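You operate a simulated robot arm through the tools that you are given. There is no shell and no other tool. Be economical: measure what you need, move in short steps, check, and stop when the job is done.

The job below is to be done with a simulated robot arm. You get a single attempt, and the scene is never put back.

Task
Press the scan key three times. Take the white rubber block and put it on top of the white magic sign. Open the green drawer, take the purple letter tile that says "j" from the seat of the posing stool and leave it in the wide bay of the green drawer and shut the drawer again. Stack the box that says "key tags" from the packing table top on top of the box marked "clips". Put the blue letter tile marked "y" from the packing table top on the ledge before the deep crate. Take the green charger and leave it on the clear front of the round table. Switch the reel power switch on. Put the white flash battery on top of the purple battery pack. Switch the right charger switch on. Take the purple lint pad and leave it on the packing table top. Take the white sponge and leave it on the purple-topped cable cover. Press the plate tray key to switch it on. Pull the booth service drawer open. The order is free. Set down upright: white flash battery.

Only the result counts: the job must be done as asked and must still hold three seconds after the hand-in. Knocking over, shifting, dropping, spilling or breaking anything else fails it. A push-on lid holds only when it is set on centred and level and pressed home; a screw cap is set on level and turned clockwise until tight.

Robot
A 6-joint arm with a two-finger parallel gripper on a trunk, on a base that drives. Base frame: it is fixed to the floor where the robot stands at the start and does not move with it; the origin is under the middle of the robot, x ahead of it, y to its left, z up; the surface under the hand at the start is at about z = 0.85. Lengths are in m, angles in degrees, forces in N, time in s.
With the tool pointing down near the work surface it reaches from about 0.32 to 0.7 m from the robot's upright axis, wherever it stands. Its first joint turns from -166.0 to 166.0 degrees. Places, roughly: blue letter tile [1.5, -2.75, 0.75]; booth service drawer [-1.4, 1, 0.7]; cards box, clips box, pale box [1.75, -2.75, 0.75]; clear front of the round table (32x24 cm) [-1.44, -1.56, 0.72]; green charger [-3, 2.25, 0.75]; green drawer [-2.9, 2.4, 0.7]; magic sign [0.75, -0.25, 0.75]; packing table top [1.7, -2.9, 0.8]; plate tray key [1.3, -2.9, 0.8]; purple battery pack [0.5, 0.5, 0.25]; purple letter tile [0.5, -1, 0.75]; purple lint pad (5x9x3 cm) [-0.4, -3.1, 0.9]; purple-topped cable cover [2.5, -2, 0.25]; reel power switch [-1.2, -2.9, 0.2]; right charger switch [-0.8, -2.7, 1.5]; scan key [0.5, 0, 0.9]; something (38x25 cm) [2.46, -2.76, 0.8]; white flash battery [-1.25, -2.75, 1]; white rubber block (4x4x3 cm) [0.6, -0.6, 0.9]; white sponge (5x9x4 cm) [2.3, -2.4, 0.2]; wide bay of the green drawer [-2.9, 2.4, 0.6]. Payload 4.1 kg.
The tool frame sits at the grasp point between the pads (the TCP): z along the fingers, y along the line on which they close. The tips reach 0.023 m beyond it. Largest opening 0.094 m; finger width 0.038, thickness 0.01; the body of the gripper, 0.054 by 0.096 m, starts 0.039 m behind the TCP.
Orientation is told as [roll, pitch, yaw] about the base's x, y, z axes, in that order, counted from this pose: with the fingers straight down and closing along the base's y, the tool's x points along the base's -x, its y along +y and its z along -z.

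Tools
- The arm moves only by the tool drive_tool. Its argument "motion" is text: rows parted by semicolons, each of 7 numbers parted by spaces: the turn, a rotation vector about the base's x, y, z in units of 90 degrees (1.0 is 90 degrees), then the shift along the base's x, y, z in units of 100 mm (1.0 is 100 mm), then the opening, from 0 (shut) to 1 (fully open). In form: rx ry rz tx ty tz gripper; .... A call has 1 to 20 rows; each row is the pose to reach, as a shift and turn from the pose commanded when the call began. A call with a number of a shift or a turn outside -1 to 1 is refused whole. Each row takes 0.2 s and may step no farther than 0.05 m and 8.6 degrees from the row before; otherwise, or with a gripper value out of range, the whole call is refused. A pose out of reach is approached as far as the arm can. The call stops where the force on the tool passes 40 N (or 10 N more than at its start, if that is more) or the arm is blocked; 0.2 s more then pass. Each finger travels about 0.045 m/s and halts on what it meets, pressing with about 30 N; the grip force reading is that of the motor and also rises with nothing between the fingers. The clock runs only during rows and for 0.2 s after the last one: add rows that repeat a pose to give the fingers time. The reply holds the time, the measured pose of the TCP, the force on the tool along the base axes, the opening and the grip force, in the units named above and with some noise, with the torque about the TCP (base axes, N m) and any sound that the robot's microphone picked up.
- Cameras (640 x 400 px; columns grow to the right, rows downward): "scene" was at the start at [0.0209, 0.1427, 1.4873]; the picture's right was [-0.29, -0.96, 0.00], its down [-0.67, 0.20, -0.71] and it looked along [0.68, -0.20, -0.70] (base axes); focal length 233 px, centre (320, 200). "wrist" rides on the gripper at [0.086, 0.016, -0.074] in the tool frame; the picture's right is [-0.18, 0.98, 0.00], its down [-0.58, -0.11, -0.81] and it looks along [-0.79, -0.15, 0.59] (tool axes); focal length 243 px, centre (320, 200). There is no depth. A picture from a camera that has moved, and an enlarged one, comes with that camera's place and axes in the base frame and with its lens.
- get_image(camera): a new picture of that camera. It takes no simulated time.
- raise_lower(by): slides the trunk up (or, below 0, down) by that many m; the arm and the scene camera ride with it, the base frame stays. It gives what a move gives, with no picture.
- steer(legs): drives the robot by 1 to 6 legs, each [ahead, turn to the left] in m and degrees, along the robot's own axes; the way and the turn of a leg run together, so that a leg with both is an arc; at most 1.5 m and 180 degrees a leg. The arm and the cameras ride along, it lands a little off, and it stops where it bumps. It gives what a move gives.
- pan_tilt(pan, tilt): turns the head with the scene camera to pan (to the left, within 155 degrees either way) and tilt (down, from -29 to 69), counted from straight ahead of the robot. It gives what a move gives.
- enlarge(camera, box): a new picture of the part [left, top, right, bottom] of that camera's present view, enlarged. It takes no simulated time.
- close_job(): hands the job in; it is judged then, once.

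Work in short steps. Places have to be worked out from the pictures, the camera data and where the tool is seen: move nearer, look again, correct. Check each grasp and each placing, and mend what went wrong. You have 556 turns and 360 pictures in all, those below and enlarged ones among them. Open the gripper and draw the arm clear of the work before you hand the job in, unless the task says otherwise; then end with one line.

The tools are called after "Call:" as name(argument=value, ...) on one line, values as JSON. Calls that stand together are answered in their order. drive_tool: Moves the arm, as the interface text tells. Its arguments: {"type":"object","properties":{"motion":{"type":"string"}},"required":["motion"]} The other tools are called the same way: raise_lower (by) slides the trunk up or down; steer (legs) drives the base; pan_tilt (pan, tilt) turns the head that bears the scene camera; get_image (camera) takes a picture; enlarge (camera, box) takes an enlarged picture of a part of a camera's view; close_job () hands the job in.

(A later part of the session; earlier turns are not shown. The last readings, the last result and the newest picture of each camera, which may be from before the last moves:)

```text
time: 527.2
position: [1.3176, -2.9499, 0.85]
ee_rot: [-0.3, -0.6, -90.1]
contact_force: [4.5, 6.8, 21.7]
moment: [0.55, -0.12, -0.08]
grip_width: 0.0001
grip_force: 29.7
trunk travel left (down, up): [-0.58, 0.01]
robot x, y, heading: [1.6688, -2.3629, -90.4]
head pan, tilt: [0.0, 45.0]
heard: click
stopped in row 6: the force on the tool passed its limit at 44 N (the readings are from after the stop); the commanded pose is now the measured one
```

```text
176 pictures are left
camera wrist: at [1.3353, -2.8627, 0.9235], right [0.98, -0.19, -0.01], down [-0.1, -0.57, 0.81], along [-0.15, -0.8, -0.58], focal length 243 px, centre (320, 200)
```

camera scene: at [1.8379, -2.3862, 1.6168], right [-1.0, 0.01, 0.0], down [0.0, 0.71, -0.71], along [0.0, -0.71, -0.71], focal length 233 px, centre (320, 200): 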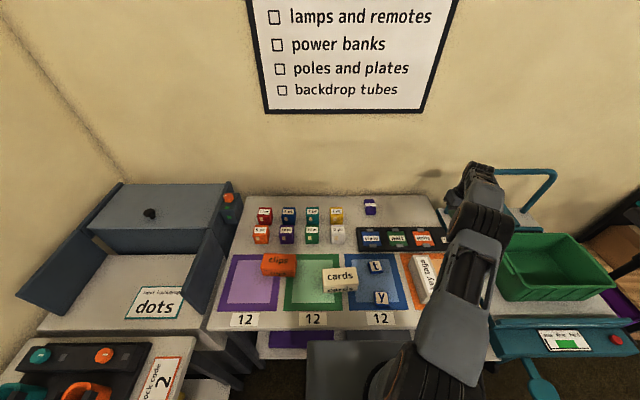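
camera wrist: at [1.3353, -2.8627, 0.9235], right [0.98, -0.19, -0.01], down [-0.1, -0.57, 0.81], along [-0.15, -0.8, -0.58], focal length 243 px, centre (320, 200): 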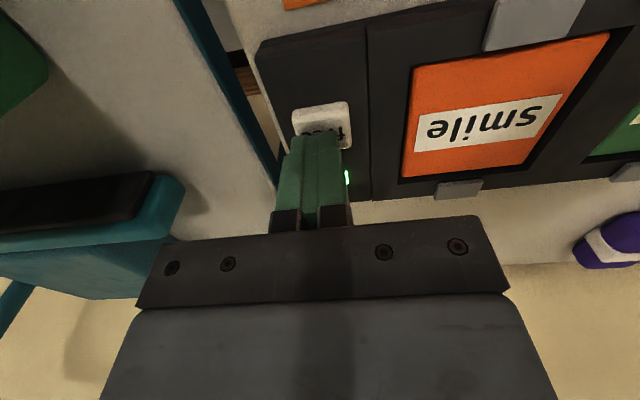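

Click, and a green light shows. I lift and check.

Call:
drive_tool(motion="0 0 0 0 0 0.2 0; 0 0 0 0 0.1 0.6 0; 0 0 0 0.2 0.4 1 0.3; 0 0 0 0.5 0.6 1 0.6; 0 0 0 0.5 0.6 1 0.8")

Call:
get_image(camera="wrist")

```text
refused: row 3 steps farther than a row can; nothing moved
```

```text
175 pictures are left
camera wrist: at [1.3353, -2.8627, 0.9235], right [0.98, -0.19, -0.01], down [-0.1, -0.57, 0.81], along [-0.15, -0.8, -0.58], focal length 243 px, centre (320, 200)
```

wrist: 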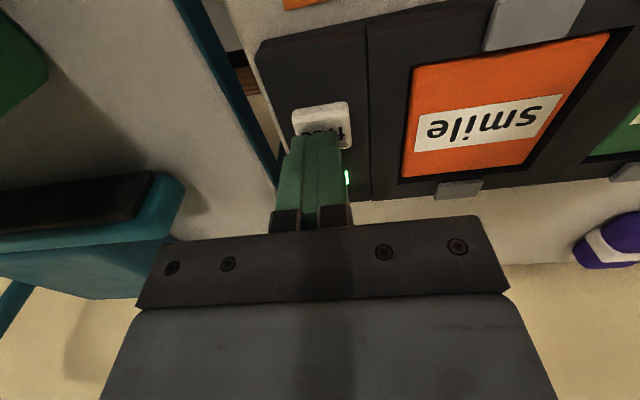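

Call:
drive_tool(motion="0 0 0 0 0 0.2 0; 0 0 0 0 0.1 0.6 0; 0 0 0 0.2 0.3 0.9 0.3; 0 0 0 0.4 0.6 1 0.6; 0 0 0 0.5 0.8 1 0.8; 0 0 0 0.5 0.8 1 0.8")

Call:
get_image(camera="wrist")

```text
time: 528.6
position: [1.3677, -2.8708, 0.9463]
ee_rot: [-0.2, -0.3, -90.0]
contact_force: [-0.4, -0.4, 0.4]
moment: [0.02, 0.02, -0.01]
grip_width: 0.0756
grip_force: 0.0
trunk travel left (down, up): [-0.58, 0.01]
robot x, y, heading: [1.669, -2.362, -90.4]
head pan, tilt: [0.0, 45.0]
```

```text
174 pictures are left
camera wrist: at [1.3852, -2.784, 1.0195], right [0.98, -0.19, 0.0], down [-0.11, -0.58, 0.81], along [-0.15, -0.8, -0.59], focal length 243 px, centre (320, 200)
```

wrist: 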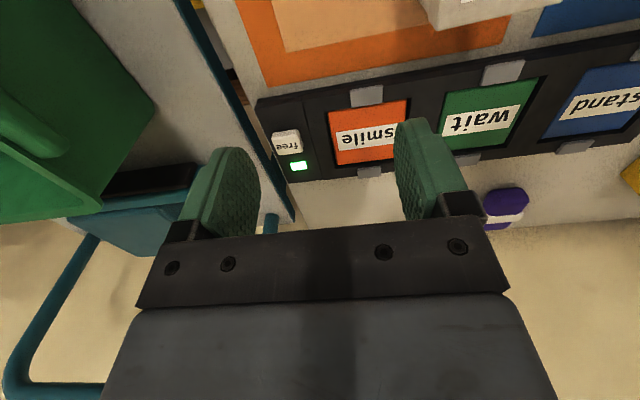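

The tray's green light is on. Now the key tags box: I move above it to measure.

Call:
drive_tool(motion="0 0 0 0.2 0.3 0.3 1; 0 0 0 0.5 0.6 0.6 1; 0 0 0 0.8 0.9 0.8 1; 0 0 0 1 1 0.9 1; 0 0 0 1 1 0.9 1")

Call:
get_image(camera="wrist")

Call:
enlarge(camera="scene", box=[220, 210, 450, 340])

```text
refused: row 2 steps farther than a row can; nothing moved
```

```text
173 pictures are left
camera wrist: at [1.3852, -2.784, 1.0195], right [0.98, -0.19, 0.0], down [-0.11, -0.58, 0.81], along [-0.15, -0.8, -0.59], focal length 243 px, centre (320, 200)
```

wrist: 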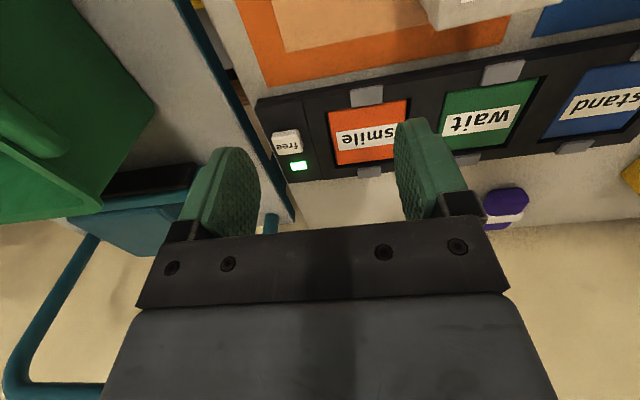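

```text
2.78 times, centred on (335, 275) of scene
camera zoom: at [1.8379, -2.3863, 1.6168], right [-1.0, 0.01, 0.0], down [0.0, 0.71, -0.71], along [0.0, -0.71, -0.71], focal length 649 px, centre (278, -9)
```

zoom: 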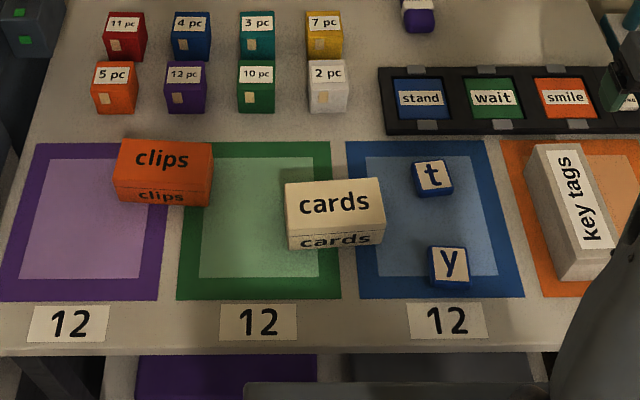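

Measured: key tags box centre (1.474, -2.778), top ≈0.852, length 0.156 along y (turned ~4°), width 0.065. Clips box centre (1.983, -2.828), top ≈0.865, long along x. I move above the key tags box.

Call:
drive_tool(motion="0 0 0 0.1 0.1 0.3 1; 0 0 0 0.4 0.3 0.4 1; 0 0 -0.02 0.7 0.6 0.4 1; 0 0 -0.047 1 0.9 0.4 1; 0 0 -0.047 1 0.93 0.2 1; 0 0 -0.047 1 0.93 0.2 1")

Call:
get_image(camera="wrist")

```text
time: 530.0
position: [1.4678, -2.7775, 0.9655]
ee_rot: [-0.2, -0.3, -94.3]
contact_force: [0.7, 0.3, -0.5]
moment: [0.05, -0.05, 0.01]
grip_width: 0.0939
grip_force: 0.2
trunk travel left (down, up): [-0.58, 0.01]
robot x, y, heading: [1.6708, -2.3677, -90.3]
head pan, tilt: [0.0, 45.0]
```

```text
171 pictures are left
camera wrist: at [1.492, -2.6921, 1.0396], right [0.97, -0.26, 0.0], down [-0.15, -0.57, 0.81], along [-0.21, -0.78, -0.59], focal length 243 px, centre (320, 200)
```

wrist: 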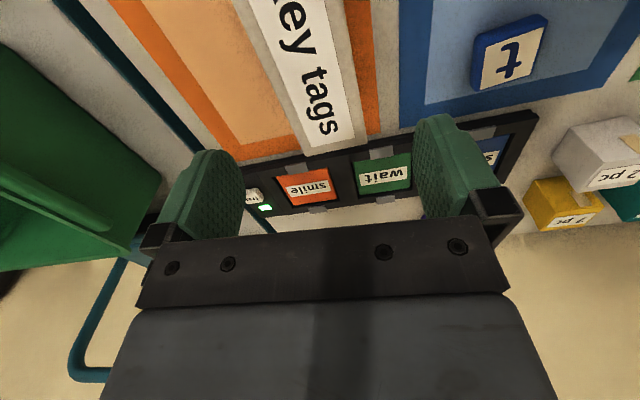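

In this view the box lies along y at x≈1.464. I trim yaw and x, then descend and grip.

Call:
drive_tool(motion="0 0 0.02 -0.04 -0.04 -0.3 1; 0 0 0.04 -0.04 -0.04 -0.7 1; 0 0 0.04 -0.04 -0.04 -0.9 1; 0 0 0.04 -0.04 -0.04 -0.9 1")

Call:
get_image(camera="wrist")

```text
time: 531.0
position: [1.4642, -2.7799, 0.8757]
ee_rot: [-0.2, -0.4, -90.8]
contact_force: [0.1, -0.3, -0.3]
moment: [0.0, 0.02, 0.03]
grip_width: 0.094
grip_force: 0.0
trunk travel left (down, up): [-0.58, 0.01]
robot x, y, heading: [1.6696, -2.363, -90.4]
head pan, tilt: [0.0, 45.0]
```

```text
170 pictures are left
camera wrist: at [1.4823, -2.6949, 0.9494], right [0.98, -0.2, 0.0], down [-0.11, -0.57, 0.81], along [-0.16, -0.79, -0.59], focal length 243 px, centre (320, 200)
```

wrist: 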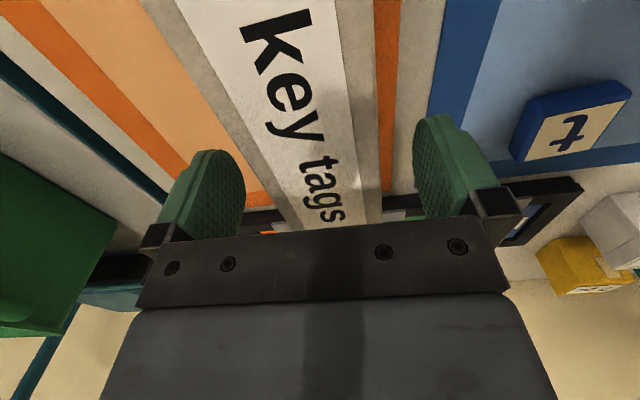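

Shift 6 mm left for clearance, then descend and close.

Call:
drive_tool(motion="0 0 0 -0.06 0 0 1; 0 0 0 -0.06 0 -0.1 1; 0 0 0 -0.06 0 -0.25 1; 0 0 0 -0.06 0 -0.4 1; 0 0 0 -0.06 0 -0.42 0.8; 0 0 0 -0.06 0 -0.42 0.5; 0 0 0 -0.06 0 -0.42 0.5; 0 0 0 -0.06 0 -0.42 0.5")

Call:
drive_tool(motion="0 0 0 0 0 0.3 0.5; 0 0 0 0 0 0.7 0.5; 0 0 0 0 0 1 0.5; 0 0 0 0 0 1 0.5")

Call:
get_image(camera="wrist")

```text
time: 532.8
position: [1.4574, -2.7815, 0.8335]
ee_rot: [-0.3, -0.3, -90.7]
contact_force: [0.6, 0.7, -0.9]
moment: [-0.04, 0.0, -0.04]
grip_width: 0.0594
grip_force: 30.4
trunk travel left (down, up): [-0.58, 0.01]
robot x, y, heading: [1.6702, -2.3615, -90.5]
head pan, tilt: [0.0, 45.0]
```

```text
time: 533.8
position: [1.4585, -2.7804, 0.9341]
ee_rot: [-0.2, -0.3, -90.7]
contact_force: [0.3, -0.1, -2.3]
moment: [-0.03, -0.02, 0.01]
grip_width: 0.0594
grip_force: 30.5
trunk travel left (down, up): [-0.58, 0.01]
robot x, y, heading: [1.6674, -2.3648, -90.5]
head pan, tilt: [0.0, 45.0]
```

```text
169 pictures are left
camera wrist: at [1.4764, -2.6938, 1.0076], right [0.98, -0.2, 0.0], down [-0.11, -0.58, 0.81], along [-0.16, -0.79, -0.59], focal length 243 px, centre (320, 200)
```

wrist: 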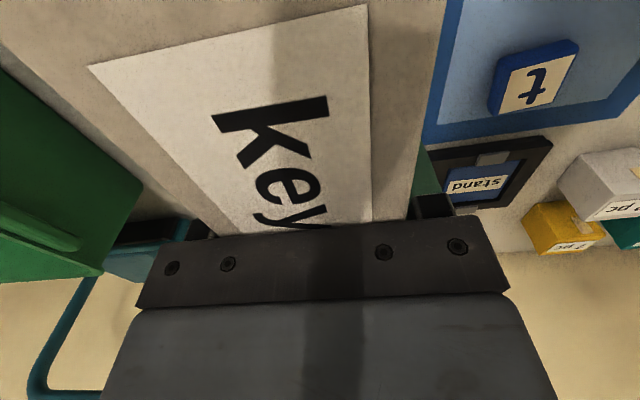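

Call:
get_image(camera="scene")

Call:
enlarge(camera="scene", box=[380, 210, 500, 320])

```text
168 pictures are left
camera scene: at [1.8378, -2.3865, 1.6168], right [-1.0, 0.01, 0.0], down [0.0, 0.71, -0.71], along [0.0, -0.71, -0.71], focal length 233 px, centre (320, 200)
```

scene: 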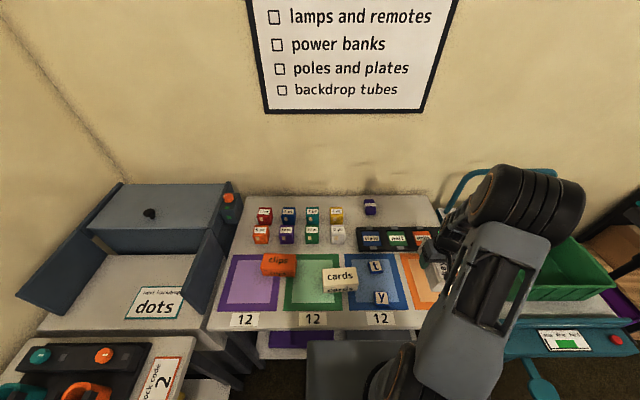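

```text
3.64 times, centred on (440, 265) of scene
camera zoom: at [1.8378, -2.3865, 1.6168], right [-1.0, 0.01, 0.0], down [0.0, 0.71, -0.71], along [0.0, -0.71, -0.71], focal length 848 px, centre (-116, -36)
```

zoom: 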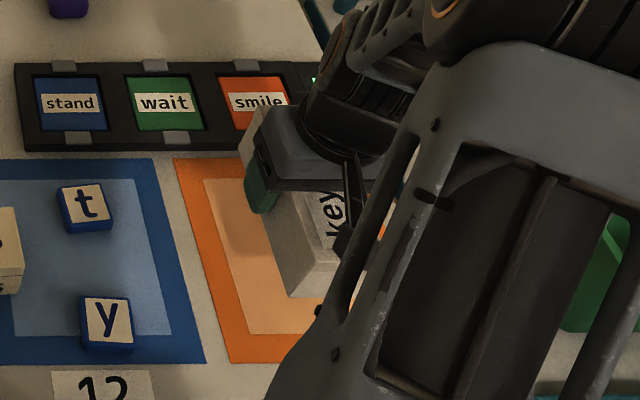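

The box is held, pitched only ~9°. I raise it and carry it left to the clips box, turning it 90° on the way.

Call:
drive_tool(motion="0 0 0 0 0 0.4 0.5; 0 0 0 0.2 0 0.8 0.5; 0 0 0.09 0.5 0 0.9 0.5; 0 0 0.18 0.8 0 0.9 0.5; 0 0 0.27 1 0 0.9 0.5; 0 0 0.36 1 0 0.9 0.5; 0 0 0.45 1 0 0.9 0.5; 0 0 0.45 1 0 0.9 0.5")

Call:
drive_tool(motion="0 0 0.09 0.3 0 0 0.5; 0 0 0.18 0.6 0 0 0.5; 0 0 0.27 0.9 0 0 0.5; 0 0 0.36 1 0 0 0.5; 0 0 0.45 1 0 0 0.5; 0 0 0.54 1 0 0 0.5; 0 0 0.558 1 0 0 0.5; 0 0 0.558 1 0 0 0.5")

Call:
drive_tool(motion="0 0 0 0.4 0 0 0.5; 0 0 0 0.8 0 0 0.5; 0 0 0 1 0 0 0.5; 0 0 0 1 0 0 0.5")

Call:
drive_tool(motion="0 0 0 0.4 -0.1 0 0.5; 0 0 0 0.8 -0.2 0 0.5; 0 0 0 1 -0.3 0 0.5; 0 0 0 1 -0.3 0 0.5")

Call:
drive_tool(motion="0 0 0 0.4 -0.1 0 0.5; 0 0 0 0.8 -0.15 0 0.5; 0 0 0 1 -0.18 0 0.5; 0 0 0 1 -0.18 0 0.5")

Call:
get_image(camera="scene")

Call:
get_image(camera="wrist")

```text
time: 535.6
position: [1.5585, -2.7822, 1.0244]
ee_rot: [-0.1, -0.3, -50.1]
contact_force: [-0.4, -0.1, -2.4]
moment: [0.0, -0.03, 0.03]
grip_width: 0.0596
grip_force: 30.1
trunk travel left (down, up): [-0.58, 0.01]
robot x, y, heading: [1.6678, -2.3667, -90.4]
head pan, tilt: [0.0, 45.0]
```

```text
time: 537.4
position: [1.6573, -2.7798, 1.0233]
ee_rot: [-0.3, -0.4, 0.0]
contact_force: [-0.4, 0.3, -3.6]
moment: [0.0, -0.03, 0.01]
grip_width: 0.0596
grip_force: 29.8
trunk travel left (down, up): [-0.58, 0.01]
robot x, y, heading: [1.6713, -2.3648, -90.5]
head pan, tilt: [0.0, 45.0]
```

```text
time: 538.4
position: [1.7586, -2.7808, 1.0226]
ee_rot: [-0.2, -0.3, 0.0]
contact_force: [0.3, 0.3, -2.6]
moment: [0.03, -0.04, 0.05]
grip_width: 0.0596
grip_force: 29.9
trunk travel left (down, up): [-0.58, 0.01]
robot x, y, heading: [1.6703, -2.3642, -90.1]
head pan, tilt: [0.0, 45.0]
```

```text
time: 539.4
position: [1.8585, -2.8095, 1.0241]
ee_rot: [-0.2, -0.3, 0.0]
contact_force: [0.4, -0.2, -2.3]
moment: [0.02, -0.06, -0.01]
grip_width: 0.0595
grip_force: 30.0
trunk travel left (down, up): [-0.58, 0.01]
robot x, y, heading: [1.6669, -2.3636, -90.3]
head pan, tilt: [0.0, 45.0]
```

```text
time: 540.4
position: [1.9576, -2.8286, 1.0251]
ee_rot: [-0.2, -0.2, -0.1]
contact_force: [0.5, 0.3, -3.1]
moment: [0.01, -0.03, -0.01]
grip_width: 0.0591
grip_force: 29.9
trunk travel left (down, up): [-0.58, 0.01]
robot x, y, heading: [1.6691, -2.3621, -90.4]
head pan, tilt: [0.0, 45.0]
```

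```text
166 pictures are left
camera scene: at [1.8383, -2.3866, 1.6167], right [-1.0, 0.01, 0.0], down [0.0, 0.71, -0.71], along [-0.01, -0.71, -0.71], focal length 233 px, centre (320, 200)
```

scene: 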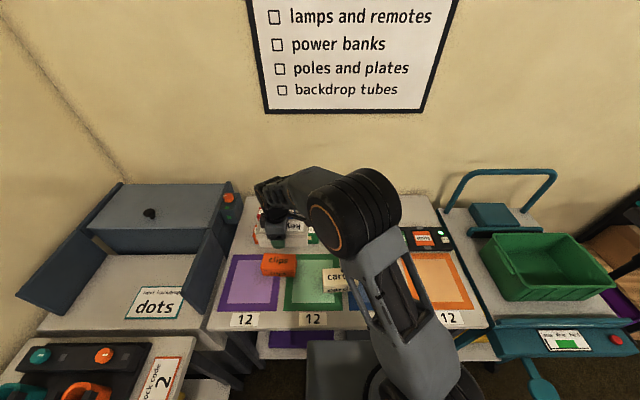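

```text
165 pictures are left
camera wrist: at [1.8711, -2.8128, 1.098], right [0.18, 0.98, 0.0], down [0.58, -0.11, 0.81], along [0.8, -0.15, -0.59], focal length 243 px, centre (320, 200)
```

wrist: 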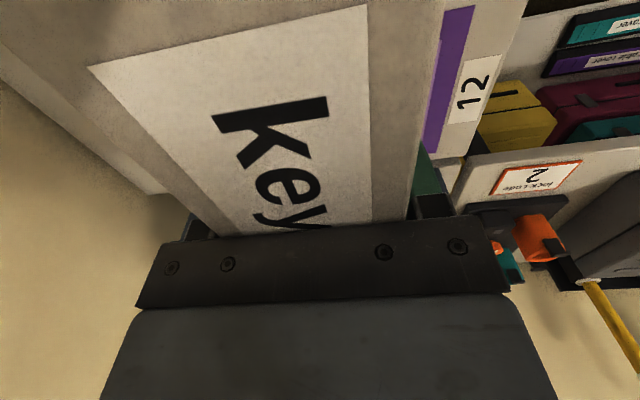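

Call:
enlarge(camera="scene", box=[220, 170, 360, 300])

```text
3.08 times, centred on (290, 235) of scene
camera zoom: at [1.8383, -2.3866, 1.6167], right [-1.0, 0.01, 0.0], down [0.0, 0.71, -0.71], along [-0.01, -0.71, -0.71], focal length 718 px, centre (412, 92)
```

zoom: 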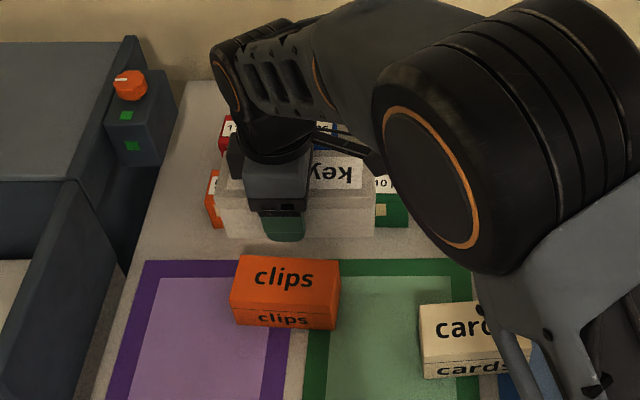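

Box centre matches the TCP; clips centre (1.986, -2.83). I align and lower.

Call:
drive_tool(motion="0 0 0 0.27 -0.02 -0.2 0.5; 0 0 0 0.27 -0.02 -0.5 0.5; 0 0 0 0.27 -0.02 -0.8 0.5; 0 0 0 0.27 -0.02 -0.95 0.5; 0 0 0 0.27 -0.02 -0.95 0.5")

Call:
enlarge(camera="scene", box=[220, 170, 360, 300])

```text
time: 541.6
position: [1.9848, -2.8309, 0.9292]
ee_rot: [-0.2, -0.3, 0.0]
contact_force: [0.4, 0.8, -2.2]
moment: [-0.02, -0.01, 0.02]
grip_width: 0.0598
grip_force: 30.4
trunk travel left (down, up): [-0.58, 0.01]
robot x, y, heading: [1.6711, -2.3629, -90.3]
head pan, tilt: [0.0, 45.0]
```

```text
3.08 times, centred on (290, 235) of scene
camera zoom: at [1.8382, -2.3865, 1.6168], right [-1.0, 0.01, 0.0], down [0.0, 0.71, -0.71], along [-0.01, -0.71, -0.71], focal length 718 px, centre (412, 92)
```

zoom: 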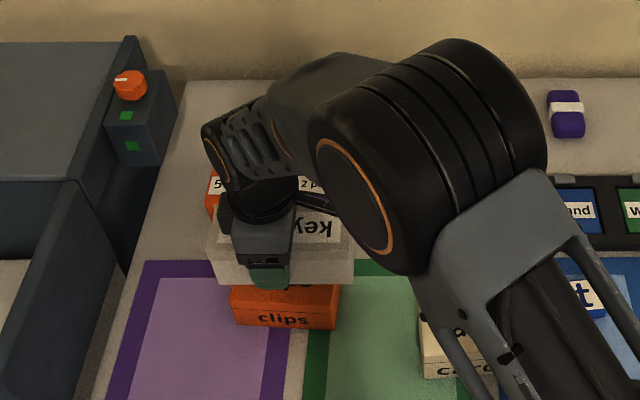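

Good alignment over the clips box. Lowering to contact.

Call:
drive_tool(motion="0 0 0 0 0 -0.1 0.5; 0 0 0 0 0 -0.15 0.5; 0 0 0 0 0 -0.19 0.5; 0 0 0 0 0 -0.22 0.5; 0 0 0 0 0 -0.25 0.5; 0 0 0 0 0 -0.28 0.5; 0 0 0 0 0 -0.31 0.5; 0 0 0 0 0 -0.34 0.5")

```text
time: 543.4
position: [1.9842, -2.8309, 0.8949]
ee_rot: [-0.3, -0.4, 0.1]
contact_force: [0.0, -0.5, -2.6]
moment: [0.01, -0.05, 0.01]
grip_width: 0.0597
grip_force: 30.1
trunk travel left (down, up): [-0.58, 0.01]
robot x, y, heading: [1.6689, -2.3679, -90.3]
head pan, tilt: [0.0, 45.0]
```

Call:
drive_tool(motion="0 0 0 0 0 -0.03 0.5; 0 0 0 0 0 -0.06 0.5; 0 0 0 0 0 -0.09 0.5; 0 0 0 0 0 -0.12 0.5; 0 0 0 0 0 -0.15 0.5")

Call:
enlarge(camera="scene", box=[220, 170, 360, 300])

```text
time: 544.2
position: [1.9868, -2.8329, 0.8934]
ee_rot: [-0.6, -0.7, 0.1]
contact_force: [-2.0, 2.6, 19.5]
moment: [0.66, 0.66, 0.0]
grip_width: 0.0595
grip_force: 29.8
trunk travel left (down, up): [-0.58, 0.01]
robot x, y, heading: [1.6675, -2.3639, -90.1]
head pan, tilt: [0.0, 45.0]
stopped in row 4: the force on the tool passed its limit at 44 N (the readings are from after the stop); the commanded pose is now the measured one
```

```text
3.08 times, centred on (290, 235) of scene
camera zoom: at [1.8366, -2.3842, 1.617], right [-1.0, 0.01, 0.0], down [0.01, 0.71, -0.71], along [0.0, -0.71, -0.71], focal length 718 px, centre (412, 92)
```

zoom: 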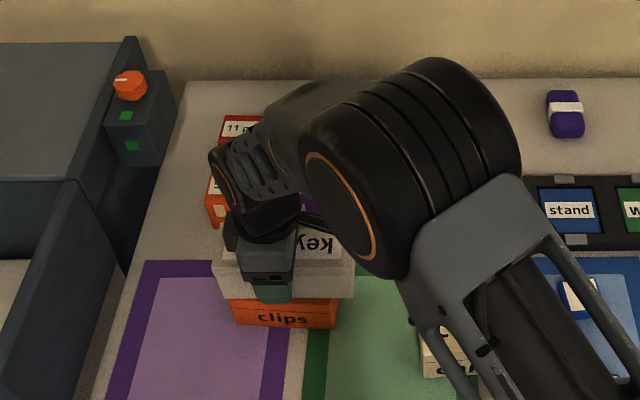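

In contact. Easing and releasing.

Call:
drive_tool(motion="0 0 0 0 0 0.02 0.6; 0 0 0 0 0 0.02 0.7; 0 0 0 0 0 0.02 0.8; 0 0 0 0 0 0.02 0.9; 0 0 0 0 0 0.02 0.9; 0 0 0 0 0 0.3 0.9; 0 0 0 0 0 0.7 0.9; 0 0 0 0 0 1 0.9; 0 0 0 0 0 1 0.9")

Call:
get_image(camera="wrist")

Call:
enlarge(camera="scene", box=[220, 170, 360, 300])

```text
time: 546.2
position: [1.9864, -2.8327, 0.9918]
ee_rot: [-0.5, -0.5, 0.0]
contact_force: [0.2, -0.3, -0.7]
moment: [-0.04, 0.03, 0.01]
grip_width: 0.0846
grip_force: 0.0
trunk travel left (down, up): [-0.58, 0.01]
robot x, y, heading: [1.6643, -2.362, -90.4]
head pan, tilt: [0.0, 45.0]
```

```text
161 pictures are left
camera wrist: at [1.8996, -2.8168, 1.0638], right [0.18, 0.98, -0.01], down [0.57, -0.1, 0.81], along [0.8, -0.15, -0.58], focal length 243 px, centre (320, 200)
```

wrist: 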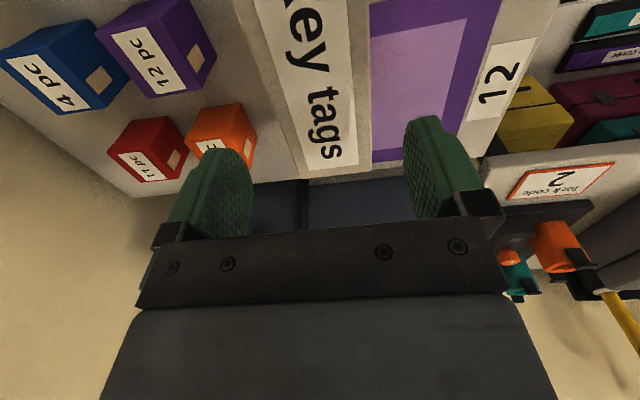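

```text
3.08 times, centred on (290, 235) of scene
camera zoom: at [1.8381, -2.3863, 1.6167], right [-1.0, 0.01, 0.0], down [0.0, 0.71, -0.71], along [0.0, -0.71, -0.71], focal length 718 px, centre (412, 92)
```

zoom: 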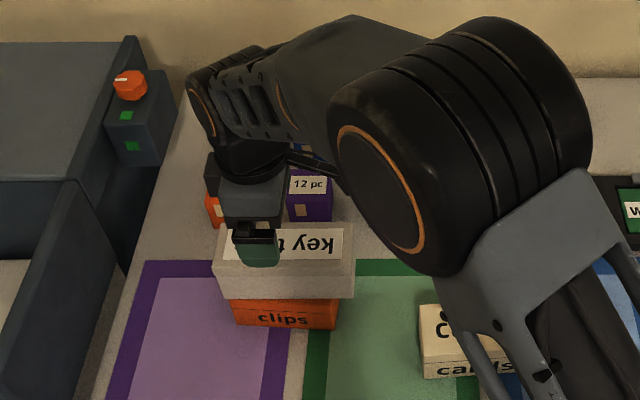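

Stacked level. Next the blue "y" tile at about (1.627, -2.715). I move over it.

Call:
drive_tool(motion="0 0 0 -0.4 0 0 0.9; 0 0 0 -0.8 0.1 0 0.9; 0 0 0 -1 0.2 0 0.9; 0 0 0 -1 0.3 0 0.9")

Call:
drive_tool(motion="0 0 0 -0.4 0.2 0 0.9; 0 0 0 -0.8 0.4 0 0.9; 0 0 0 -1 0.5 0 0.9; 0 0 0 -1 0.5 0 0.9")

Call:
drive_tool(motion="0 0 0 -0.4 0.2 0 0.9; 0 0 0 -0.8 0.3 0 0.9; 0 0 0 -1 0.3 0 0.9; 0 0 0 -1 0.3 0 0.9")

Call:
drive_tool(motion="0 0 0 -0.4 0 -0.1 0.9; 0 0 0 -0.6 0.05 -0.4 0.9; 0 0 0 -0.6 0.05 -0.4 0.9")

Call:
get_image(camera="wrist")

```text
time: 547.2
position: [1.8851, -2.8032, 0.9907]
ee_rot: [-0.6, -0.6, 0.0]
contact_force: [0.2, 0.3, -0.7]
moment: [0.02, -0.02, 0.01]
grip_width: 0.0845
grip_force: 0.0
trunk travel left (down, up): [-0.58, 0.01]
robot x, y, heading: [1.6682, -2.3621, -90.4]
head pan, tilt: [0.0, 45.0]
```

```text
time: 548.2
position: [1.7868, -2.7522, 0.99]
ee_rot: [-0.6, -0.6, 0.0]
contact_force: [-0.5, 0.0, 0.1]
moment: [-0.03, 0.0, 0.03]
grip_width: 0.0846
grip_force: 0.0
trunk travel left (down, up): [-0.58, 0.01]
robot x, y, heading: [1.6702, -2.3622, -90.3]
head pan, tilt: [0.0, 45.0]
```

```text
time: 549.2
position: [1.6876, -2.7239, 0.9905]
ee_rot: [-0.6, -0.6, 0.0]
contact_force: [0.4, 1.0, 0.2]
moment: [-0.01, -0.01, -0.01]
grip_width: 0.0845
grip_force: 0.1
trunk travel left (down, up): [-0.58, 0.01]
robot x, y, heading: [1.6697, -2.368, -90.5]
head pan, tilt: [0.0, 45.0]
```

```text
time: 550.0
position: [1.627, -2.7186, 0.9509]
ee_rot: [-0.6, -0.6, -0.1]
contact_force: [0.2, 0.9, 0.5]
moment: [0.02, 0.01, -0.02]
grip_width: 0.0846
grip_force: 0.1
trunk travel left (down, up): [-0.58, 0.01]
robot x, y, heading: [1.6717, -2.3624, -90.5]
head pan, tilt: [0.0, 45.0]
```

```text
159 pictures are left
camera wrist: at [1.5401, -2.7016, 1.0239], right [0.18, 0.98, -0.01], down [0.57, -0.1, 0.81], along [0.8, -0.15, -0.58], focal length 243 px, centre (320, 200)
```

wrist: 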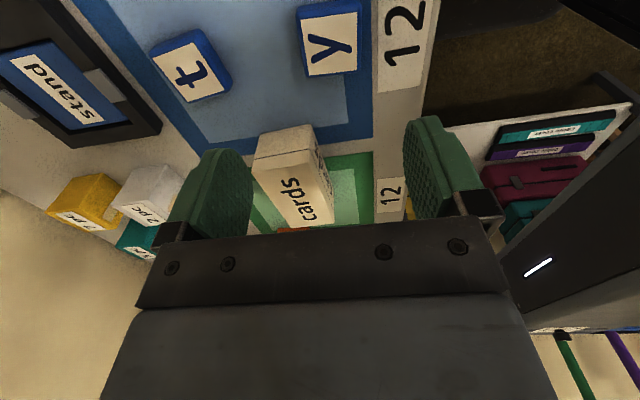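

Tile centre (1.626, -2.710), aligned. Descending and gripping.

Call:
drive_tool(motion="0 0 0 -0.01 0.08 -0.3 0.9; 0 0 0 -0.01 0.08 -0.7 0.9; 0 0 0 -0.01 0.08 -1 0.9; 0 0 0 -0.01 0.08 -1 0.9")

Call:
drive_tool(motion="0 0 0 0 0 -0.1 0.9; 0 0 0 0 0 -0.16 0.9; 0 0 0 0 0 -0.2 0.9; 0 0 0 0 0 -0.24 0.9; 0 0 0 0 0 -0.28 0.9")

Call:
get_image(camera="wrist")

```text
time: 551.0
position: [1.6252, -2.7083, 0.8499]
ee_rot: [-0.6, -0.6, 0.0]
contact_force: [-0.1, -0.1, 0.5]
moment: [0.03, 0.03, 0.0]
grip_width: 0.0846
grip_force: 0.0
trunk travel left (down, up): [-0.58, 0.01]
robot x, y, heading: [1.6703, -2.3648, -90.5]
head pan, tilt: [0.0, 45.0]
```

```text
time: 552.2
position: [1.6255, -2.7105, 0.8244]
ee_rot: [-0.3, -0.6, 0.0]
contact_force: [1.3, 1.2, 24.5]
moment: [-1.03, 0.43, -0.18]
grip_width: 0.0838
grip_force: 0.1
trunk travel left (down, up): [-0.58, 0.01]
robot x, y, heading: [1.6683, -2.359, -90.7]
head pan, tilt: [0.0, 45.0]
```

```text
158 pictures are left
camera wrist: at [1.5384, -2.6949, 0.8976], right [0.18, 0.98, 0.0], down [0.57, -0.1, 0.81], along [0.8, -0.15, -0.58], focal length 243 px, centre (320, 200)
```

wrist: 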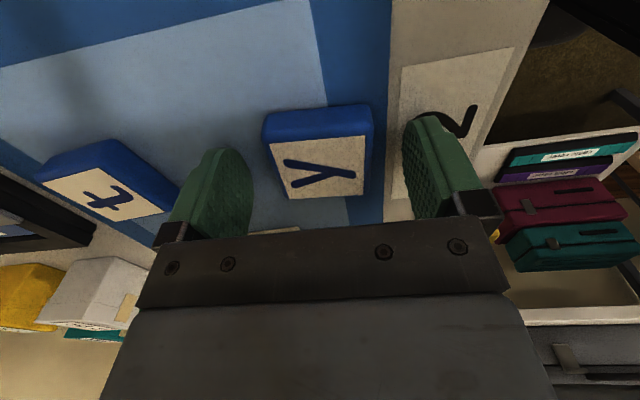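

Tips touch the table (z≈0.80). Raise 3 mm and close on the tile, then lift.

Call:
drive_tool(motion="0 0 0 0 0 0.05 0.9; 0 0 0 0 0 0.05 0.7; 0 0 0 0 0 0.05 0.4; 0 0 0 0 0 0.05 0.4; 0 0 0 0 0 0.05 0.4; 0 0 0 0 0 0.05 0.4; 0 0 0 0 0 0.05 0.4")

Call:
drive_tool(motion="0 0 0 0 0 0.4 0.4; 0 0 0 0 0 0.8 0.4; 0 0 0 0 0 1 0.4; 0 0 0 0 0 1 0.4")

Call:
get_image(camera="wrist")

```text
time: 553.8
position: [1.6241, -2.7091, 0.8269]
ee_rot: [-0.3, -0.6, 0.0]
contact_force: [-0.2, 0.5, -0.1]
moment: [0.0, -0.03, -0.02]
grip_width: 0.047
grip_force: 30.3
trunk travel left (down, up): [-0.58, 0.01]
robot x, y, heading: [1.6722, -2.363, -90.4]
head pan, tilt: [0.0, 45.0]
```

```text
time: 554.8
position: [1.6244, -2.7096, 0.9281]
ee_rot: [-0.5, -0.7, 0.0]
contact_force: [-0.2, 0.0, 0.2]
moment: [0.0, -0.01, 0.02]
grip_width: 0.0468
grip_force: 30.1
trunk travel left (down, up): [-0.58, 0.01]
robot x, y, heading: [1.6657, -2.3679, -90.6]
head pan, tilt: [0.0, 45.0]
```

```text
157 pictures are left
camera wrist: at [1.538, -2.694, 1.0006], right [0.18, 0.98, -0.01], down [0.57, -0.1, 0.81], along [0.8, -0.15, -0.58], focal length 243 px, centre (320, 200)
```

wrist: 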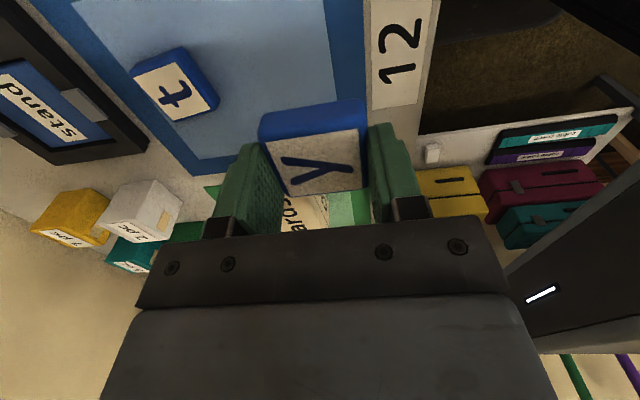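

Tile held. The ledge in front of the deep crate is out of reach from here, so I raise the arm and shift the robot ~0.2 m to the left with a back-and-forward move.

Call:
drive_tool(motion="0 0 0 0.1 0 0.4 0.4; 0 0 0 0.2 -0.1 0.8 0.4; 0 0 0 0.3 -0.2 1 0.4; 0 0 0 0.3 -0.3 1 0.4")

Call:
steer(legs=[[-0.4, 0], [0, 34], [0.25, 0], [0.2, -34]])

Call:
pan_tilt(pan=30, tilt=45)

Call:
get_image(camera="scene")

```text
time: 555.8
position: [1.6557, -2.7403, 1.0273]
ee_rot: [-0.5, -0.6, -0.1]
contact_force: [0.1, 0.2, -1.3]
moment: [0.02, 0.03, 0.03]
grip_width: 0.0466
grip_force: 29.5
trunk travel left (down, up): [-0.58, 0.01]
robot x, y, heading: [1.6681, -2.3659, -90.3]
head pan, tilt: [0.0, 45.0]
```

```text
time: 563.0
position: [1.8484, -2.7387, 1.0268]
ee_rot: [-0.5, -0.6, -0.2]
contact_force: [0.6, 0.2, -0.2]
moment: [0.03, -0.01, -0.01]
grip_width: 0.0469
grip_force: 30.2
trunk travel left (down, up): [-0.58, 0.01]
robot x, y, heading: [1.8649, -2.3593, -90.7]
head pan, tilt: [0.0, 45.0]
```

```text
time: 563.9
position: [1.8495, -2.738, 1.027]
ee_rot: [-0.5, -0.6, -0.3]
contact_force: [-0.4, -0.3, 0.3]
moment: [0.02, 0.01, 0.01]
grip_width: 0.0467
grip_force: 29.5
trunk travel left (down, up): [-0.58, 0.01]
robot x, y, heading: [1.8639, -2.3604, -90.5]
head pan, tilt: [30.0, 45.0]
```

```text
156 pictures are left
camera scene: at [2.0755, -2.3744, 1.6168], right [-0.87, -0.49, 0.0], down [-0.35, 0.62, -0.71], along [0.35, -0.62, -0.71], focal length 233 px, centre (320, 200)
```

scene: 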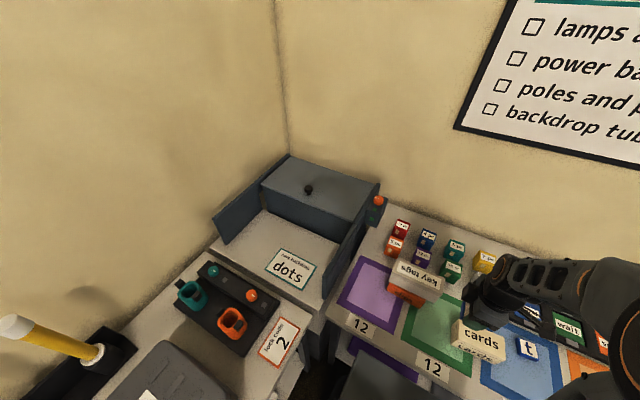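

Call:
enlarge(camera="scene", box=[200, 140, 400, 320])

```text
2.22 times, centred on (300, 230) of scene
camera zoom: at [2.0755, -2.3744, 1.6168], right [-0.87, -0.49, 0.0], down [-0.35, 0.62, -0.71], along [0.35, -0.62, -0.71], focal length 518 px, centre (364, 133)
```

zoom: 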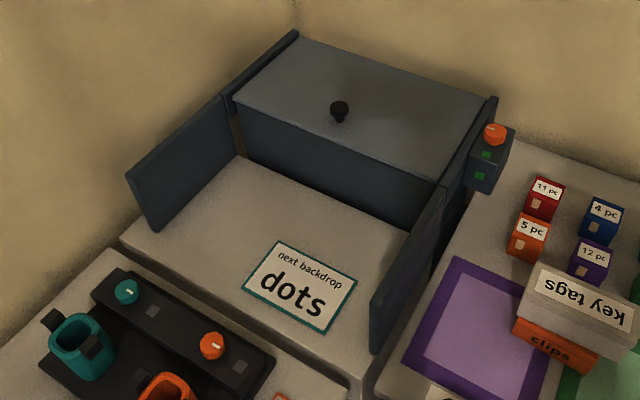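

The free spot on the ledge, between sign, crate front and right flap, is about (2.355, -2.832). I carry the tile there at height.

Call:
drive_tool(motion="0 0 0 0.4 0 0.1 0.4; 0 0 0 0.8 0 0.2 0.4; 0 0 0 1 0 0.2 0.4; 0 0 0 1 0 0.2 0.4")

Call:
drive_tool(motion="0 0 0 0.4 -0.1 0 0.4; 0 0 0 0.8 -0.2 0 0.4; 0 0 0 1 -0.2 0 0.4; 0 0 0 1 -0.2 0 0.4")

Call:
drive_tool(motion="0 0 0 0.4 -0.1 0 0.4; 0 0 0 0.8 -0.2 0 0.4; 0 0 0 1 -0.2 0 0.4; 0 0 0 1 -0.2 0 0.4")

Call:
drive_tool(motion="0 0 0 0.4 -0.1 0 0.4; 0 0 0 0.8 -0.2 0 0.4; 0 0 0 1 -0.3 0 0.4; 0 0 0 1 -0.3 0 0.4")

Call:
drive_tool(motion="0 0 0 0.4 -0.1 0 0.4; 0 0 0 0.8 -0.2 0 0.4; 0 0 0 1 -0.24 0 0.4; 0 0 0 1 -0.24 0 0.4")

Call:
get_image(camera="wrist")

Call:
get_image(camera="scene")

```text
time: 564.9
position: [1.9499, -2.7376, 1.0453]
ee_rot: [-0.6, -0.5, -0.4]
contact_force: [-0.3, 0.8, -0.6]
moment: [0.01, -0.01, 0.04]
grip_width: 0.0468
grip_force: 30.0
trunk travel left (down, up): [-0.58, 0.01]
robot x, y, heading: [1.8671, -2.3627, -90.5]
head pan, tilt: [30.0, 45.0]
```

```text
time: 565.9
position: [2.0497, -2.7585, 1.0481]
ee_rot: [-0.6, -0.7, -0.3]
contact_force: [-0.2, 0.3, -0.6]
moment: [0.01, 0.02, -0.03]
grip_width: 0.0465
grip_force: 30.4
trunk travel left (down, up): [-0.58, 0.01]
robot x, y, heading: [1.8642, -2.3587, -90.5]
head pan, tilt: [30.0, 45.0]
```

```text
time: 566.9
position: [2.1497, -2.7776, 1.0463]
ee_rot: [-0.4, -0.6, -0.4]
contact_force: [-0.1, 0.4, -0.4]
moment: [0.01, -0.01, 0.0]
grip_width: 0.0469
grip_force: 30.0
trunk travel left (down, up): [-0.58, 0.01]
robot x, y, heading: [1.8688, -2.3623, -90.8]
head pan, tilt: [30.0, 45.0]
```

```text
time: 567.9
position: [2.2497, -2.8069, 1.0462]
ee_rot: [-0.5, -0.6, -0.4]
contact_force: [0.1, -0.8, -0.8]
moment: [-0.02, 0.0, -0.01]
grip_width: 0.0466
grip_force: 29.5
trunk travel left (down, up): [-0.58, 0.01]
robot x, y, heading: [1.8656, -2.3569, -90.6]
head pan, tilt: [30.0, 45.0]
```

```text
time: 568.9
position: [2.3505, -2.8321, 1.0478]
ee_rot: [-0.5, -0.6, -0.2]
contact_force: [0.0, -0.4, 0.2]
moment: [0.0, -0.01, -0.03]
grip_width: 0.0466
grip_force: 29.8
trunk travel left (down, up): [-0.58, 0.01]
robot x, y, heading: [1.8674, -2.3598, -90.5]
head pan, tilt: [30.0, 45.0]
```

```text
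154 pictures are left
camera wrist: at [2.2631, -2.8148, 1.1195], right [0.19, 0.98, -0.01], down [0.57, -0.1, 0.81], along [0.8, -0.16, -0.58], focal length 243 px, centre (320, 200)
```

wrist: 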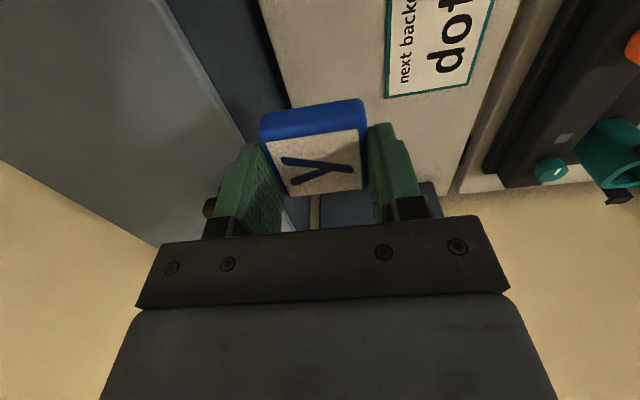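

```text
153 pictures are left
camera scene: at [2.0758, -2.3743, 1.6167], right [-0.87, -0.49, 0.0], down [-0.35, 0.62, -0.71], along [0.35, -0.62, -0.71], focal length 233 px, centre (320, 200)
```

scene: 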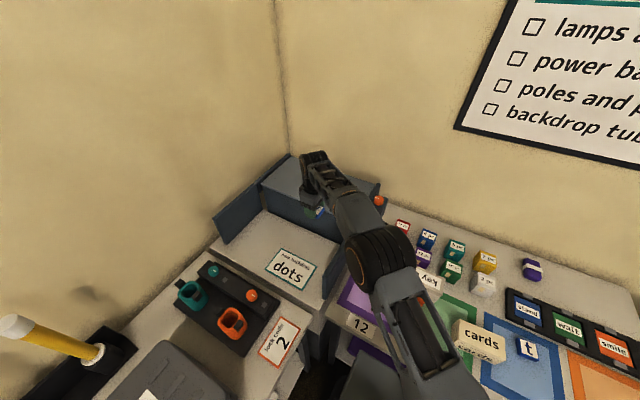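

Clear below. I shift 6 mm forward and descend to the ledge.

Call:
drive_tool(motion="0 0 0 0.03 0.07 -0.4 0.4; 0 0 0 0.03 0.07 -0.8 0.4; 0 0 0 0.03 0.07 -1 0.4; 0 0 0 0.03 0.07 -1 0.4")

Call:
drive_tool(motion="0 0 0 0 0 -0.4 0.4; 0 0 0 0 0 -0.7 0.4; 0 0 0 0 0 -0.9 0.4; 0 0 0 0 0 -1 0.4; 0 0 0 0 0 -1 0.4")

Call:
get_image(camera="wrist")

```text
time: 569.9
position: [2.3532, -2.8241, 0.9457]
ee_rot: [-0.6, -0.7, -0.2]
contact_force: [-0.3, -0.1, -0.5]
moment: [0.01, 0.02, -0.01]
grip_width: 0.0465
grip_force: 29.7
trunk travel left (down, up): [-0.58, 0.01]
robot x, y, heading: [1.8674, -2.3638, -90.6]
head pan, tilt: [30.0, 45.0]
```

```text
time: 571.1
position: [2.3527, -2.825, 0.8464]
ee_rot: [-0.6, -0.6, -0.3]
contact_force: [0.4, 0.5, 0.0]
moment: [0.01, 0.01, -0.02]
grip_width: 0.0469
grip_force: 30.2
trunk travel left (down, up): [-0.58, 0.01]
robot x, y, heading: [1.8635, -2.3668, -90.6]
head pan, tilt: [30.0, 45.0]
```

```text
152 pictures are left
camera wrist: at [2.266, -2.8077, 0.9198], right [0.19, 0.98, -0.01], down [0.57, -0.1, 0.81], along [0.8, -0.16, -0.58], focal length 243 px, centre (320, 200)
```

wrist: 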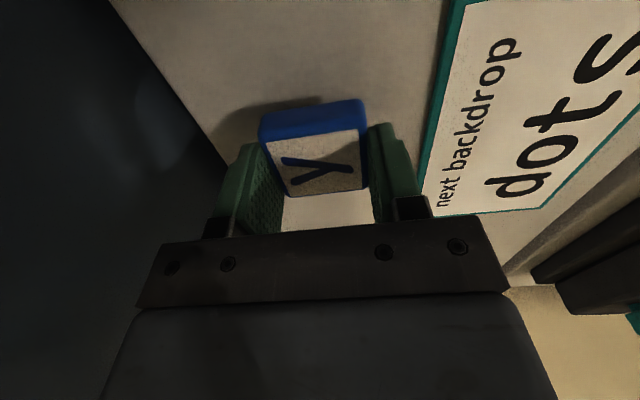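

Close to the surface; finishing the descent in small steps.

Call:
drive_tool(motion="0 0 0 0 0 -0.06 0.4; 0 0 0 0 0 -0.1 0.4; 0 0 0 0 0 -0.13 0.4; 0 0 0 0 0 -0.16 0.4; 0 0 0 0 0 -0.19 0.4; 0 0 0 0 0 -0.22 0.4; 0 0 0 0 0 -0.25 0.4")

```text
time: 572.7
position: [2.3533, -2.8254, 0.8254]
ee_rot: [-0.8, -0.9, -0.4]
contact_force: [-2.5, 0.5, 17.6]
moment: [0.25, 0.38, 0.01]
grip_width: 0.047
grip_force: 30.0
trunk travel left (down, up): [-0.58, 0.01]
robot x, y, heading: [1.8668, -2.3623, -90.7]
head pan, tilt: [30.0, 45.0]
```

Contact. Release (small opening) and lift straight up.

Call:
drive_tool(motion="0 0 0 0 0 0.03 0.5; 0 0 0 0 0 0.03 0.58; 0 0 0 0 0 0.03 0.64; 0 0 0 0 0 0.03 0.64; 0 0 0 0 0 0.3 0.64; 0 0 0 0 0 0.7 0.64; 0 0 0 0 0 1 0.64; 0 0 0 0 0 1 0.64")

Call:
drive_tool(motion="0 0 0 0 0 0.4 0.64; 0 0 0 0 0 0.8 0.64; 0 0 0 0 0 1 0.64; 0 0 0 0 0 1 0.64")

Call:
get_image(camera="wrist")

```text
time: 574.5
position: [2.3532, -2.8243, 0.9231]
ee_rot: [-0.5, -0.6, -0.3]
contact_force: [-0.5, 0.6, -1.0]
moment: [0.02, -0.01, -0.03]
grip_width: 0.0602
grip_force: 0.0
trunk travel left (down, up): [-0.58, 0.01]
robot x, y, heading: [1.8669, -2.3597, -90.6]
head pan, tilt: [30.0, 45.0]
```

```text
time: 575.5
position: [2.3528, -2.8245, 1.0225]
ee_rot: [-0.6, -0.6, -0.4]
contact_force: [-0.1, 1.0, 0.1]
moment: [-0.03, 0.0, -0.01]
grip_width: 0.0603
grip_force: 0.1
trunk travel left (down, up): [-0.58, 0.01]
robot x, y, heading: [1.8652, -2.3627, -90.7]
head pan, tilt: [30.0, 45.0]
```

```text
151 pictures are left
camera wrist: at [2.2659, -2.8084, 1.0956], right [0.19, 0.98, -0.01], down [0.57, -0.1, 0.81], along [0.8, -0.16, -0.58], focal length 243 px, centre (320, 200)
```

wrist: 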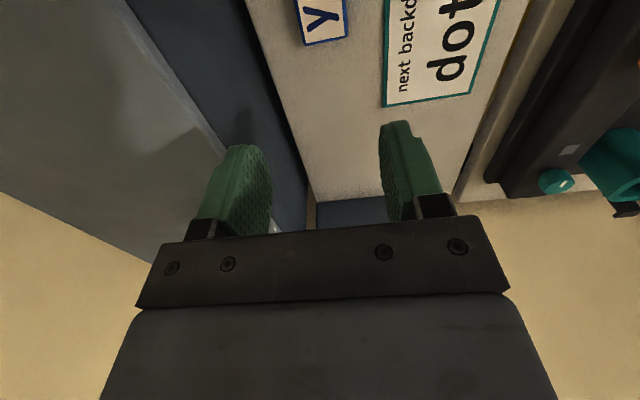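

The y tile lies on the ledge. Next, the white sponge on the lower shelf of the side table. I withdraw the arm the way it came.

Call:
drive_tool(motion="0 0 0 -0.4 0.1 0.1 0.64; 0 0 0 -0.8 0.2 0.2 0.5; 0 0 0 -1 0.25 0.2 0.5; 0 0 0 -1 0.25 0.2 0.5")

Call:
drive_tool(motion="0 0 0 -0.4 0.1 0 0.5; 0 0 0 -0.8 0.2 0 0.5; 0 0 0 -1 0.25 0 0.5; 0 0 0 -1 0.25 0 0.5")

Call:
drive_tool(motion="0 0 0 -0.4 0.1 0 0.5; 0 0 0 -0.8 0.2 0 0.5; 0 0 0 -1 0.25 0 0.5; 0 0 0 -1 0.25 0 0.5")

Call:
drive_tool(motion="0 0 0 -0.4 0 0 0.5; 0 0 0 -0.8 0 0 0.5; 0 0 0 -1 0 0 0.5; 0 0 0 -1 0 0 0.5")

Call:
steer(legs=[[-0.3, 0], [0, 50]])

Call:
pan_tilt(pan=30, tilt=50)

Call:
get_image(camera="scene")

```text
time: 576.5
position: [2.2519, -2.8001, 1.0418]
ee_rot: [-0.6, -0.5, -0.2]
contact_force: [0.3, -0.5, 0.6]
moment: [0.03, 0.03, 0.0]
grip_width: 0.0468
grip_force: 0.0
trunk travel left (down, up): [-0.58, 0.01]
robot x, y, heading: [1.8653, -2.3568, -90.6]
head pan, tilt: [30.0, 45.0]
```

```text
time: 577.5
position: [2.1528, -2.7744, 1.042]
ee_rot: [-0.7, -0.5, -0.4]
contact_force: [0.2, -0.5, 0.1]
moment: [0.0, 0.01, -0.01]
grip_width: 0.0471
grip_force: 0.0
trunk travel left (down, up): [-0.58, 0.01]
robot x, y, heading: [1.8646, -2.3623, -90.5]
head pan, tilt: [30.0, 45.0]
```

```text
time: 578.5
position: [2.0526, -2.7497, 1.0425]
ee_rot: [-0.4, -0.6, -0.2]
contact_force: [-0.2, -0.2, 0.3]
moment: [0.01, 0.03, -0.04]
grip_width: 0.047
grip_force: 0.0
trunk travel left (down, up): [-0.58, 0.01]
robot x, y, heading: [1.8649, -2.3625, -90.6]
head pan, tilt: [30.0, 45.0]
```

```text
time: 579.5
position: [1.9516, -2.7502, 1.0408]
ee_rot: [-0.6, -0.6, -0.3]
contact_force: [-0.8, -0.8, 0.0]
moment: [0.03, -0.01, -0.05]
grip_width: 0.0469
grip_force: 0.1
trunk travel left (down, up): [-0.58, 0.01]
robot x, y, heading: [1.8665, -2.3637, -90.6]
head pan, tilt: [30.0, 45.0]
```

```text
time: 583.8
position: [2.2222, -2.241, 1.0414]
ee_rot: [-0.6, -0.6, 49.7]
contact_force: [0.6, -0.7, -0.1]
moment: [-0.03, -0.01, -0.01]
grip_width: 0.047
grip_force: 0.1
trunk travel left (down, up): [-0.58, 0.01]
robot x, y, heading: [1.87, -2.0574, -40.6]
head pan, tilt: [30.0, 45.0]
```

```text
time: 584.5
position: [2.2229, -2.242, 1.0406]
ee_rot: [-0.5, -0.5, 49.8]
contact_force: [-0.6, 0.3, -0.4]
moment: [-0.02, 0.02, 0.0]
grip_width: 0.0471
grip_force: 0.0
trunk travel left (down, up): [-0.58, 0.01]
robot x, y, heading: [1.8721, -2.0601, -40.4]
head pan, tilt: [30.0, 50.0]
```

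```text
150 pictures are left
camera scene: at [2.0099, -1.9079, 1.6099], right [-0.18, -0.98, 0.0], down [-0.75, 0.14, -0.64], along [0.63, -0.12, -0.77], focal length 233 px, centre (320, 200)
```

scene: 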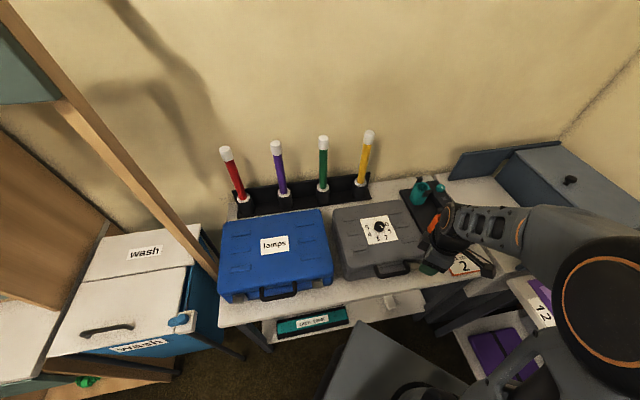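

Call:
steer(legs=[[-0.35, 0], [0, 41]])

Call:
raise_lower(by=-0.3)

Call:
pan_tilt(pan=-15, tilt=40)

Call:
get_image(camera="scene")

```text
time: 588.7
position: [1.9913, -1.7373, 1.0413]
ee_rot: [-0.6, -0.6, 90.8]
contact_force: [-0.2, -0.3, -1.2]
moment: [0.01, 0.02, -0.03]
grip_width: 0.0469
grip_force: 0.0
trunk travel left (down, up): [-0.58, 0.01]
robot x, y, heading: [1.6055, -1.8365, 0.6]
head pan, tilt: [30.0, 50.0]
```

```text
time: 591.7
position: [1.9898, -1.7383, 0.7426]
ee_rot: [-0.5, -0.6, 90.6]
contact_force: [0.0, 0.8, -0.2]
moment: [0.02, 0.01, -0.01]
grip_width: 0.0468
grip_force: 0.2
trunk travel left (down, up): [-0.28, 0.31]
robot x, y, heading: [1.5982, -1.8312, 0.6]
head pan, tilt: [30.0, 50.0]
```

```text
time: 592.8
position: [1.9908, -1.7381, 0.7428]
ee_rot: [-0.5, -0.6, 90.9]
contact_force: [0.3, -0.1, -0.6]
moment: [0.0, -0.04, -0.02]
grip_width: 0.0469
grip_force: 0.0
trunk travel left (down, up): [-0.28, 0.31]
robot x, y, heading: [1.6015, -1.8324, 0.7]
head pan, tilt: [-15.0, 40.0]
```

```text
149 pictures are left
camera scene: at [1.6275, -1.6879, 1.324], right [-0.25, -0.97, 0.0], down [-0.62, 0.16, -0.77], along [0.74, -0.19, -0.64], focal length 233 px, centre (320, 200)
```

scene: 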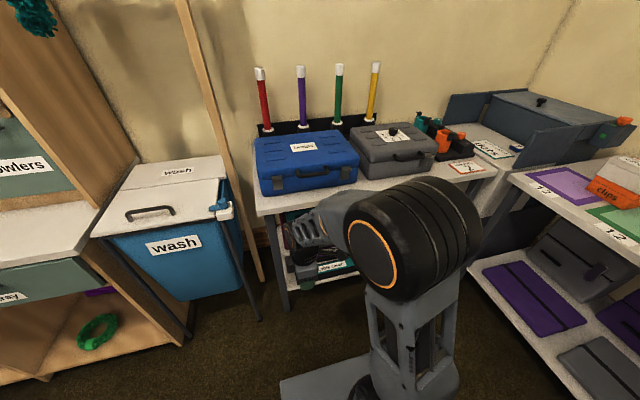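

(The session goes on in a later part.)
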